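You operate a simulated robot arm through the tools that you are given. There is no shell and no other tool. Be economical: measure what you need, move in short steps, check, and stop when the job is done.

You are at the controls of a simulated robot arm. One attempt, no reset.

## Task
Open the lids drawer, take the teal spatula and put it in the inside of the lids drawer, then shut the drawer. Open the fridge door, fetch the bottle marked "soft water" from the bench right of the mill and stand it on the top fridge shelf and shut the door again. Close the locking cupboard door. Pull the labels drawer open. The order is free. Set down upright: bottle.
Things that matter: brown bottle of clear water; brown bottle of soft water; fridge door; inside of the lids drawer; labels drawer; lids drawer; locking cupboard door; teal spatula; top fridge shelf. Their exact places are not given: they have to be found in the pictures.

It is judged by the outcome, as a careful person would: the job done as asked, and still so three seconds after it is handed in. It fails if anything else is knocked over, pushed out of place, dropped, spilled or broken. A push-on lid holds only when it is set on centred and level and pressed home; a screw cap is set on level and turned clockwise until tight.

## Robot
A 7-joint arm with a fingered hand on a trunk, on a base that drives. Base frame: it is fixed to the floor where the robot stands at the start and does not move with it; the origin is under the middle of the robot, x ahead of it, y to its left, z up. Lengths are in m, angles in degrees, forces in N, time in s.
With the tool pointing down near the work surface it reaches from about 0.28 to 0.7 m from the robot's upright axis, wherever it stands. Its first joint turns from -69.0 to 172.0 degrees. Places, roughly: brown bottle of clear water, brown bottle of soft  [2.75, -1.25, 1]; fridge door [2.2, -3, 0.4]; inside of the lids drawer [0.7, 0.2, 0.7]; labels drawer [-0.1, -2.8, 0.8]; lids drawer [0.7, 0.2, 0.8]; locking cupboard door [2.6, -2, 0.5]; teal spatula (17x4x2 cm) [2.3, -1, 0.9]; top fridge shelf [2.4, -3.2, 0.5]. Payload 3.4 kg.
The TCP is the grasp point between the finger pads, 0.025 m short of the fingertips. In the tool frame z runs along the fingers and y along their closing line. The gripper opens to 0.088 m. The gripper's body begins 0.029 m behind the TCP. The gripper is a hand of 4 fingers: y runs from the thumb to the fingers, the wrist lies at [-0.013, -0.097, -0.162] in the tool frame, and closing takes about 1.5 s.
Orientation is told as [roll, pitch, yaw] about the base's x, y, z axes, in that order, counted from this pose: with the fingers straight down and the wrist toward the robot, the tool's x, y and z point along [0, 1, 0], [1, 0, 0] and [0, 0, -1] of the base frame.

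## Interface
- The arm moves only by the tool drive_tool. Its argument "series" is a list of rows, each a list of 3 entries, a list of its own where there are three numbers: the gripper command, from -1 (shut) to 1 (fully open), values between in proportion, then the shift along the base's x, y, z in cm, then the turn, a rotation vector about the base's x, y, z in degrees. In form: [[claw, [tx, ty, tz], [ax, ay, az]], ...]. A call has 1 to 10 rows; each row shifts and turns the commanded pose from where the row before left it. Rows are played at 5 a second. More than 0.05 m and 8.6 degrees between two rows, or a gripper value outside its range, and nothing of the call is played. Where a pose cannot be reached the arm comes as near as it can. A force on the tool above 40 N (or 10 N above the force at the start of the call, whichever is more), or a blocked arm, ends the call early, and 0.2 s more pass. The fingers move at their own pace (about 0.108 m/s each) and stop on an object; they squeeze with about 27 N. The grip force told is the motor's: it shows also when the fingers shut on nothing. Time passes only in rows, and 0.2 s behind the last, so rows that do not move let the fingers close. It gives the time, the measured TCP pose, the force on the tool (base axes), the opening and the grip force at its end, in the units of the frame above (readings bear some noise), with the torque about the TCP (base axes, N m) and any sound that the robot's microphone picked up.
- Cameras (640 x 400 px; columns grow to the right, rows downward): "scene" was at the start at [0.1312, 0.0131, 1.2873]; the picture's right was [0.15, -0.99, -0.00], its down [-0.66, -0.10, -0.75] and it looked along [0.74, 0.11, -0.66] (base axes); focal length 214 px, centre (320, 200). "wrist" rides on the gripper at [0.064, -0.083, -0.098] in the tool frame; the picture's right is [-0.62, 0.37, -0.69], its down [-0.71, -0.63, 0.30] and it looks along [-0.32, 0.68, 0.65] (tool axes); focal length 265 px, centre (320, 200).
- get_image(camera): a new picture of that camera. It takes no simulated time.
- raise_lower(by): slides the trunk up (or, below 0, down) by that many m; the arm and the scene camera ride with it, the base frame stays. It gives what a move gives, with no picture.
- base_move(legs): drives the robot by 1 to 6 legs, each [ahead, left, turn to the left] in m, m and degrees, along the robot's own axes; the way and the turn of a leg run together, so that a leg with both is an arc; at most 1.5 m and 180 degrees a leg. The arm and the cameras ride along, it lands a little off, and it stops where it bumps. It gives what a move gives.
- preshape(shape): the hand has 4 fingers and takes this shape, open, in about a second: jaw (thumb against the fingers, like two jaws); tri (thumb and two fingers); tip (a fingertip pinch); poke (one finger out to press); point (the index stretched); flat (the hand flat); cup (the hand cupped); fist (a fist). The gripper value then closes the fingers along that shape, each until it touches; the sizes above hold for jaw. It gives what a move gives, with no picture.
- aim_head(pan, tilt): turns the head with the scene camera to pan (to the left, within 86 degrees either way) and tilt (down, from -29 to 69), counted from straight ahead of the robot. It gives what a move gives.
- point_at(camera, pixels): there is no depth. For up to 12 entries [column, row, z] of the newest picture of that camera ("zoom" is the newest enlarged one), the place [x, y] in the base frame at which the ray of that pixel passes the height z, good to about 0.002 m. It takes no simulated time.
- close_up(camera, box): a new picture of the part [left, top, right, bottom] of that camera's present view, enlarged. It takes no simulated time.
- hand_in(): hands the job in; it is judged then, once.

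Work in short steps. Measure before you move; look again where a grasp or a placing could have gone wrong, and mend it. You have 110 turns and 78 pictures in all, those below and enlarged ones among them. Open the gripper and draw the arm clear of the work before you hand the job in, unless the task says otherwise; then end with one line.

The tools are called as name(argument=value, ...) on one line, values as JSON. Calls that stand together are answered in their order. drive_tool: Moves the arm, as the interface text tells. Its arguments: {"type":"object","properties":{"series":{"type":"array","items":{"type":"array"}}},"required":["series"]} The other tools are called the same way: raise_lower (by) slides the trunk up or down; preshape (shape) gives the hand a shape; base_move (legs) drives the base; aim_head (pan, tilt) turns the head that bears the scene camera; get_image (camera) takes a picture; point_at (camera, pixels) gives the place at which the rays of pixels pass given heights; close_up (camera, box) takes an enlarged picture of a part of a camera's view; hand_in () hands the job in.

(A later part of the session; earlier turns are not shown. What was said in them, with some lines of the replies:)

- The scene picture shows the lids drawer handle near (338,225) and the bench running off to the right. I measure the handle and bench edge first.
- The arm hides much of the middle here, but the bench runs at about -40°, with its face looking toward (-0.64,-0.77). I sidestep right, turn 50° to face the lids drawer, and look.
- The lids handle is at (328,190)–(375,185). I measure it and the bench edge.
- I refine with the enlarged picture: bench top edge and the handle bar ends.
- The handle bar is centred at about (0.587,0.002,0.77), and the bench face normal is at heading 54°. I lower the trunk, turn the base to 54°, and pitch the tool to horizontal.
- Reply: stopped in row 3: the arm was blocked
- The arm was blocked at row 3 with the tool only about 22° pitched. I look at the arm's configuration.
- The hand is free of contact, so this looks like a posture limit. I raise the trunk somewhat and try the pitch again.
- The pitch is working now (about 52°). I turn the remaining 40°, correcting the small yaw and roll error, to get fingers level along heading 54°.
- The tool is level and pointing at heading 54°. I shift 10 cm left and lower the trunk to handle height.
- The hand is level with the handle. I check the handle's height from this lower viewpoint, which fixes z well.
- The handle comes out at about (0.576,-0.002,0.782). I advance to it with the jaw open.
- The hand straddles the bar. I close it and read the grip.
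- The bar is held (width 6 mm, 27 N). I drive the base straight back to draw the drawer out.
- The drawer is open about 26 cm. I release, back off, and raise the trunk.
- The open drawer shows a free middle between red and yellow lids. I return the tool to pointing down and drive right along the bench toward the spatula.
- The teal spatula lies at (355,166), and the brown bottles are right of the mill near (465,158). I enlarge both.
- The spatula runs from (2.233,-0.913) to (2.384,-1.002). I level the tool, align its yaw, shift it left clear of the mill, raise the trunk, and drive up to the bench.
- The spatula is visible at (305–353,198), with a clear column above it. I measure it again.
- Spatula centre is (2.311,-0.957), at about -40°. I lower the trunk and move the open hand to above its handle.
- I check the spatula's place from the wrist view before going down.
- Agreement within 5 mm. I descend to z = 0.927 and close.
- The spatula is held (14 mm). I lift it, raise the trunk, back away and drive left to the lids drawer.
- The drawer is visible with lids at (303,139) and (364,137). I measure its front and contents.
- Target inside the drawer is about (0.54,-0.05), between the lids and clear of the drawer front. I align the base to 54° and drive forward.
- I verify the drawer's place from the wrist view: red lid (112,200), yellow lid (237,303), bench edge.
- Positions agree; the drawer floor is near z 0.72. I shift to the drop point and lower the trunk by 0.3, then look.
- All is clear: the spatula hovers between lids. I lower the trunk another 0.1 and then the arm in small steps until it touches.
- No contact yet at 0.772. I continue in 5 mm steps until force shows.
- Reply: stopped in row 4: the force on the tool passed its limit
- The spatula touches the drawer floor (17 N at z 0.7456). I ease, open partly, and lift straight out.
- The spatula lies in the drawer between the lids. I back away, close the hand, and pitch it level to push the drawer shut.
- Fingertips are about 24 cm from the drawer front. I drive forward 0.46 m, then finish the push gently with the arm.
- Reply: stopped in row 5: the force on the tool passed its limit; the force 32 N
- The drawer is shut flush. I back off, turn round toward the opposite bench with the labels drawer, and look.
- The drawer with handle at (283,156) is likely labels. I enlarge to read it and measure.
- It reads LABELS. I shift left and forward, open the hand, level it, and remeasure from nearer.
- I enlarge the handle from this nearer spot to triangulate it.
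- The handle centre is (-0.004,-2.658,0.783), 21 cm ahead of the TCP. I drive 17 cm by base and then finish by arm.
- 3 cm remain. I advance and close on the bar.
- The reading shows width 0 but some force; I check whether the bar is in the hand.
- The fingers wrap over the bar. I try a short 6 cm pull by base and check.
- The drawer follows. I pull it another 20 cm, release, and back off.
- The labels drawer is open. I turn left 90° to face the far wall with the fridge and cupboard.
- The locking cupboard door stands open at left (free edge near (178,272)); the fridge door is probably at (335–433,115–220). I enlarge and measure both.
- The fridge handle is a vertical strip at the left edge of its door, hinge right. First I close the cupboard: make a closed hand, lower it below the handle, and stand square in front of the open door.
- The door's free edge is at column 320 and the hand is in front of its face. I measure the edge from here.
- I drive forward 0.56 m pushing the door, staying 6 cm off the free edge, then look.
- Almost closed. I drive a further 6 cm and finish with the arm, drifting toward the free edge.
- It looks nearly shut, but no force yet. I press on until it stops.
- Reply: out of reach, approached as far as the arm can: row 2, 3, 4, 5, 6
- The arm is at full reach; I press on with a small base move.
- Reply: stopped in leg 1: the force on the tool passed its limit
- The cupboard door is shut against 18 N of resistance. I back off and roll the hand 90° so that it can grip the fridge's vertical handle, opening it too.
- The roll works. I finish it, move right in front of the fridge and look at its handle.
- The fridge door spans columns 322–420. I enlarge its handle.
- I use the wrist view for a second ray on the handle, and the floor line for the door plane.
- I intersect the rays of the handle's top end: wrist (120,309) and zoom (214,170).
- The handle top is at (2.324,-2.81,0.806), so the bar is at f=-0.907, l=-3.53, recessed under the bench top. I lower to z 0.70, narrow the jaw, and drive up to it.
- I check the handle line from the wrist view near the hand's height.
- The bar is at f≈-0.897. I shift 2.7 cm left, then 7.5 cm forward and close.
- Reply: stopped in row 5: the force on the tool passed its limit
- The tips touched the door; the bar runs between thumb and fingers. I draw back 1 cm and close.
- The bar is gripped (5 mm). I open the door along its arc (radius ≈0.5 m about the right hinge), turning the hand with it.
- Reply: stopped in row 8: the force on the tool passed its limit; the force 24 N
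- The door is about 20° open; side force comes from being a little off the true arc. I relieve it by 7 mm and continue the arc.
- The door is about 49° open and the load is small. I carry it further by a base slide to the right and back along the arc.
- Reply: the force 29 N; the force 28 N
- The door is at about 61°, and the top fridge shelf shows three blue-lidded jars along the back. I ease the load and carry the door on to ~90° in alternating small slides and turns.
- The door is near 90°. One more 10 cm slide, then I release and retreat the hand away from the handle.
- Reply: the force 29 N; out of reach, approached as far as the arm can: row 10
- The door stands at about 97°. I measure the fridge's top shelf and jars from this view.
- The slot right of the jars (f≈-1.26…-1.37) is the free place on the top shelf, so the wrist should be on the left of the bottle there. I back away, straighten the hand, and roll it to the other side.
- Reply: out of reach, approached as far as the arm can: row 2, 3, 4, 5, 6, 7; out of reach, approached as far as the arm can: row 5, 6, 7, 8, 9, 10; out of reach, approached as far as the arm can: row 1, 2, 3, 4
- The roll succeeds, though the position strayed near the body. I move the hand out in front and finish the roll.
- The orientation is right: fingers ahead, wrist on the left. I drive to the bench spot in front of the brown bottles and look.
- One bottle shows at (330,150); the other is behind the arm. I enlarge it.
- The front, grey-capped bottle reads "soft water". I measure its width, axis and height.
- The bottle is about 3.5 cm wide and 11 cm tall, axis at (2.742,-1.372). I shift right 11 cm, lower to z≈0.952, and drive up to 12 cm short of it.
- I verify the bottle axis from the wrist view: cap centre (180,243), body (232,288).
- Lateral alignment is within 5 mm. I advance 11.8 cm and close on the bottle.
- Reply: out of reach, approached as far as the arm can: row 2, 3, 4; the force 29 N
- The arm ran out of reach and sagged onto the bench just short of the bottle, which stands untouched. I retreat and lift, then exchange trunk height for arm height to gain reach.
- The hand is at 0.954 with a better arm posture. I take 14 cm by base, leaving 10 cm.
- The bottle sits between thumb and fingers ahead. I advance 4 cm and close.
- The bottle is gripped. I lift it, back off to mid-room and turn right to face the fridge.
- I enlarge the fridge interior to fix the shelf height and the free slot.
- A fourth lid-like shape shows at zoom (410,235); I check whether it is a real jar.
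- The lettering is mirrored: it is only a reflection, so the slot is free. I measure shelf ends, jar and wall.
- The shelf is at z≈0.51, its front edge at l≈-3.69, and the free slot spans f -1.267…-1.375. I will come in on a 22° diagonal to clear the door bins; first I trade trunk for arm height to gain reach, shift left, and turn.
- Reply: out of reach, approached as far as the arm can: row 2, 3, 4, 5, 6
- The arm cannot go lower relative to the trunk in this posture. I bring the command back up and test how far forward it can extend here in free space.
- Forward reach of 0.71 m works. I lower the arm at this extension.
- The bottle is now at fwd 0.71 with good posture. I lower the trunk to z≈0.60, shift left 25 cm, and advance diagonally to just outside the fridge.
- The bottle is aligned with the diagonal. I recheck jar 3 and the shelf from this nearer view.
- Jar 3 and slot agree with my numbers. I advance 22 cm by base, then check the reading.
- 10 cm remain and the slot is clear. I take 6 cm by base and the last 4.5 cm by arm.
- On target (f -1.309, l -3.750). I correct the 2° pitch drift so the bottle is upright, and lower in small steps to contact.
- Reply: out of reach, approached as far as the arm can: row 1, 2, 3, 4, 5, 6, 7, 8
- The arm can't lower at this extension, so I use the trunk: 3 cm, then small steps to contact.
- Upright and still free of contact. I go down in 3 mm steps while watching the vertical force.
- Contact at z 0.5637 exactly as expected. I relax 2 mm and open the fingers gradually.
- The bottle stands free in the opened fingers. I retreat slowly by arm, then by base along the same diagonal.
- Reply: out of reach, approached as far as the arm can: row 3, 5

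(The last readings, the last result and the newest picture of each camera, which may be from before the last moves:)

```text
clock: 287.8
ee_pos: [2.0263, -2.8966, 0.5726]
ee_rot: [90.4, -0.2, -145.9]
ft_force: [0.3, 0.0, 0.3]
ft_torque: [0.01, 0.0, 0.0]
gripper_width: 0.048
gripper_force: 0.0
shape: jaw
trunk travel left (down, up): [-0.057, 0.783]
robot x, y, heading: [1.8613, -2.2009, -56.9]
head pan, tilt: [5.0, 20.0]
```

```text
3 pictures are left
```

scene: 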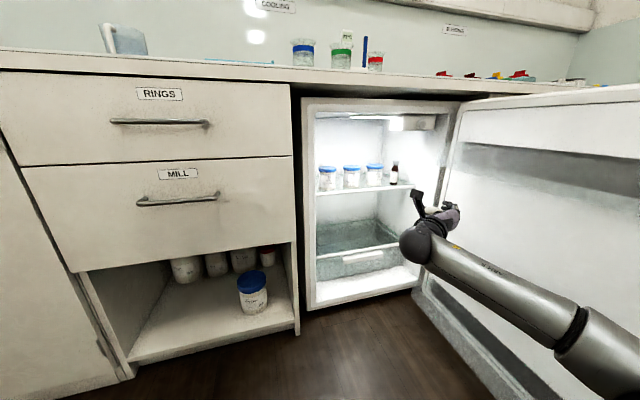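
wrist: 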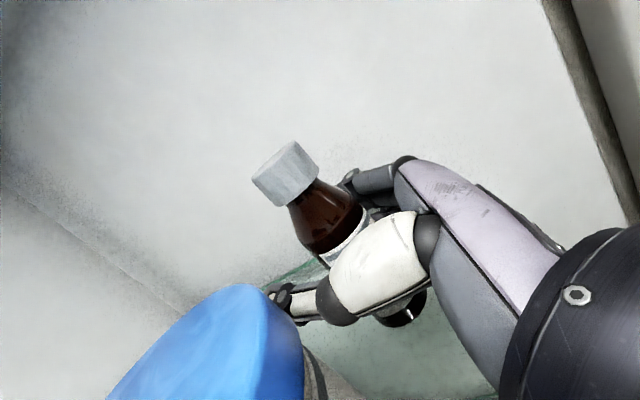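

The bottle stands upright right of the jars. Now the door: I back out, square up, close the hand, yaw it left 48°, and move round to the outside of the door.

base_move(legs=[[-0.68, 0, 0], [0, 0, 21], [0, -0.95, 0]])

drive_tool(series=[[-1, [0, 0, 0], [0, 0, 8]], [-1, [0, 0, 0], [0, 0, 8]], [-1, [0, 0, 0], [0, 0, 8]], [-1, [0, 0, 0], [0, 0, 8]], [-1, [0, 0, 0], [0, 0, 8]], [-1, [0, 0, 0], [0, 0, 8]], [-1, [0, 0, 0], [0, 0, 0]]])

```text
clock: 297.2
ee_pos: [1.3397, -2.9968, 0.5726]
ee_rot: [90.5, -0.1, -125.0]
ft_force: [-0.6, 1.2, 0.7]
ft_torque: [-0.02, 0.01, 0.01]
gripper_width: 0.048
gripper_force: 0.2
shape: jaw
trunk travel left (down, up): [-0.057, 0.783]
robot x, y, heading: [0.9382, -2.4064, -36.2]
head pan, tilt: [5.0, 20.0]
```

```text
clock: 298.8
ee_pos: [1.3407, -2.9968, 0.5722]
ee_rot: [90.5, -0.2, -77.0]
ft_force: [-0.1, 0.2, 0.5]
ft_torque: [-0.03, -0.01, -0.01]
gripper_width: 0.0001
gripper_force: 27.0
shape: jaw
trunk travel left (down, up): [-0.057, 0.783]
robot x, y, heading: [0.942, -2.4076, -36.0]
head pan, tilt: [5.0, 20.0]
```

The hand is outside the door line (f≈-1.636, handle at f≈-1.49). I go forward 0.32 m and then sweep left to swing the door.

base_move(legs=[[0.32, 0, 0], [0, 0.42, 0]])

get_image(camera="scene")

```text
clock: 303.1
ee_pos: [1.8407, -2.8566, 0.5723]
ee_rot: [90.5, -0.1, -77.8]
ft_force: [-0.9, 0.0, -0.1]
ft_torque: [0.0, 0.02, -0.02]
gripper_width: 0.0
gripper_force: 26.9
shape: jaw
trunk travel left (down, up): [-0.057, 0.783]
robot x, y, heading: [1.4477, -2.2611, -37.1]
head pan, tilt: [5.0, 20.0]
```

```text
2 pictures are left
```

scene: 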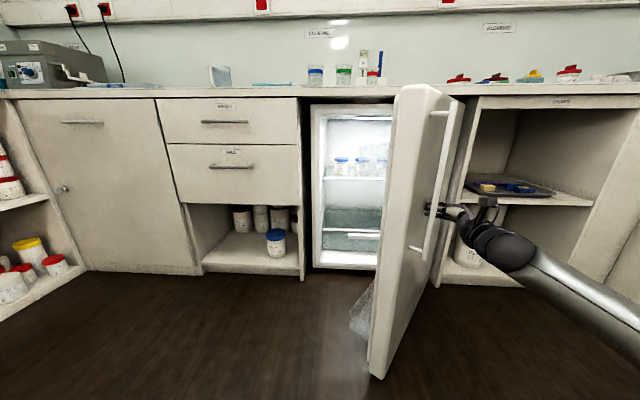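

The door is swinging (≈66°). I follow its arc: left and forward in two legs.

base_move(legs=[[0.115, 0.16, 0], [0.17, 0.09, 0]])

```text
clock: 305.8
ee_pos: [2.2163, -2.8314, 0.5721]
ee_rot: [90.5, -0.2, -78.3]
ft_force: [-0.5, 0.1, -0.1]
ft_torque: [0.0, -0.01, 0.0]
gripper_width: 0.0
gripper_force: 27.2
shape: jaw
trunk travel left (down, up): [-0.057, 0.783]
robot x, y, heading: [1.8299, -2.2327, -37.4]
head pan, tilt: [5.0, 20.0]
```

The door should be within ~12° of shut. I push it home by arm in 1 cm steps until it resists.

drive_tool(series=[[-1, [0.85, -0.6, 0], [0, 0, 0]], [-1, [0.85, -0.6, 0], [0, 0, 0]], [-1, [0.85, -0.6, 0], [0, 0, 0]], [-1, [0.85, -0.6, 0], [0, 0, 0]], [-1, [0.85, -0.6, 0], [0, 0, 0]], [-1, [0.85, -0.6, 0], [0, 0, 0]], [-1, [0.85, -0.6, 0], [0, 0, 0]], [-1, [0.85, -0.6, 0], [0, 0, 0]], [-1, [0.85, -0.6, 0], [0, 0, 0]], [-1, [0, 0, 0], [0, 0, 0]]])

```text
clock: 307.3
ee_pos: [2.268, -2.8687, 0.5728]
ee_rot: [90.3, -0.4, -78.5]
ft_force: [-22.6, 17.1, -5.8]
ft_torque: [0.07, 0.17, 0.32]
gripper_width: 0.0
gripper_force: 27.2
shape: jaw
trunk travel left (down, up): [-0.057, 0.783]
robot x, y, heading: [1.8236, -2.228, -37.9]
head pan, tilt: [5.0, 20.0]
stopped in row 7: the force on the tool passed its limit (the readings are from after the stop); the commanded pose is now the measured one
```

28 N of resistance at l≈-3.52, where the closed door lies. I draw straight back and take a look.

base_move(legs=[[-0.45, 0, 0]])

get_image(camera="scene")

```text
clock: 310.1
ee_pos: [1.8965, -2.5873, 0.5709]
ee_rot: [90.2, -0.3, -78.8]
ft_force: [-1.5, 0.4, 0.4]
ft_torque: [-0.03, 0.0, -0.02]
gripper_width: 0.0001
gripper_force: 27.5
shape: jaw
trunk travel left (down, up): [-0.057, 0.783]
robot x, y, heading: [1.4558, -1.946, -37.7]
head pan, tilt: [5.0, 20.0]
```

```text
1 pictures are left
```

scene: 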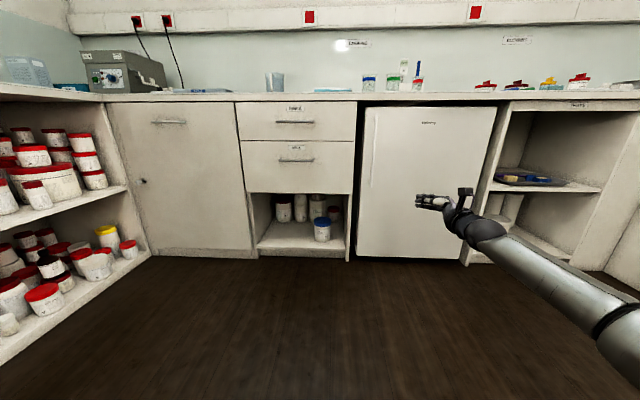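

The fridge and cupboard doors are both flush shut. I open the gripper well clear of everything and hand in.

drive_tool(series=[[1, [0, 0, 0], [0, 0, 0]], [1, [0, 0, 0], [0, 0, 0]], [1, [0, 0, 0], [0, 0, 0]], [1, [0, 0, 0], [0, 0, 0]], [1, [0, 0, 0], [0, 0, 0]], [1, [0, 0, 0], [0, 0, 0]]])

hand_in()

```text
clock: 311.5
ee_pos: [1.8959, -2.5864, 0.5708]
ee_rot: [90.2, -0.3, -78.8]
ft_force: [-1.3, -0.8, -0.8]
ft_torque: [-0.01, 0.01, -0.03]
gripper_width: 0.0877
gripper_force: 0.0
shape: jaw
trunk travel left (down, up): [-0.057, 0.783]
robot x, y, heading: [1.4566, -1.9457, -38.1]
head pan, tilt: [5.0, 20.0]
```

```text
The job is handed in.
```

I've handed the job in: the teal spatula is in the shut lids drawer, the soft-water bottle stands upright on the top shelf of the shut fridge, the locking cupboard is shut, and the labels drawer is pulled open.
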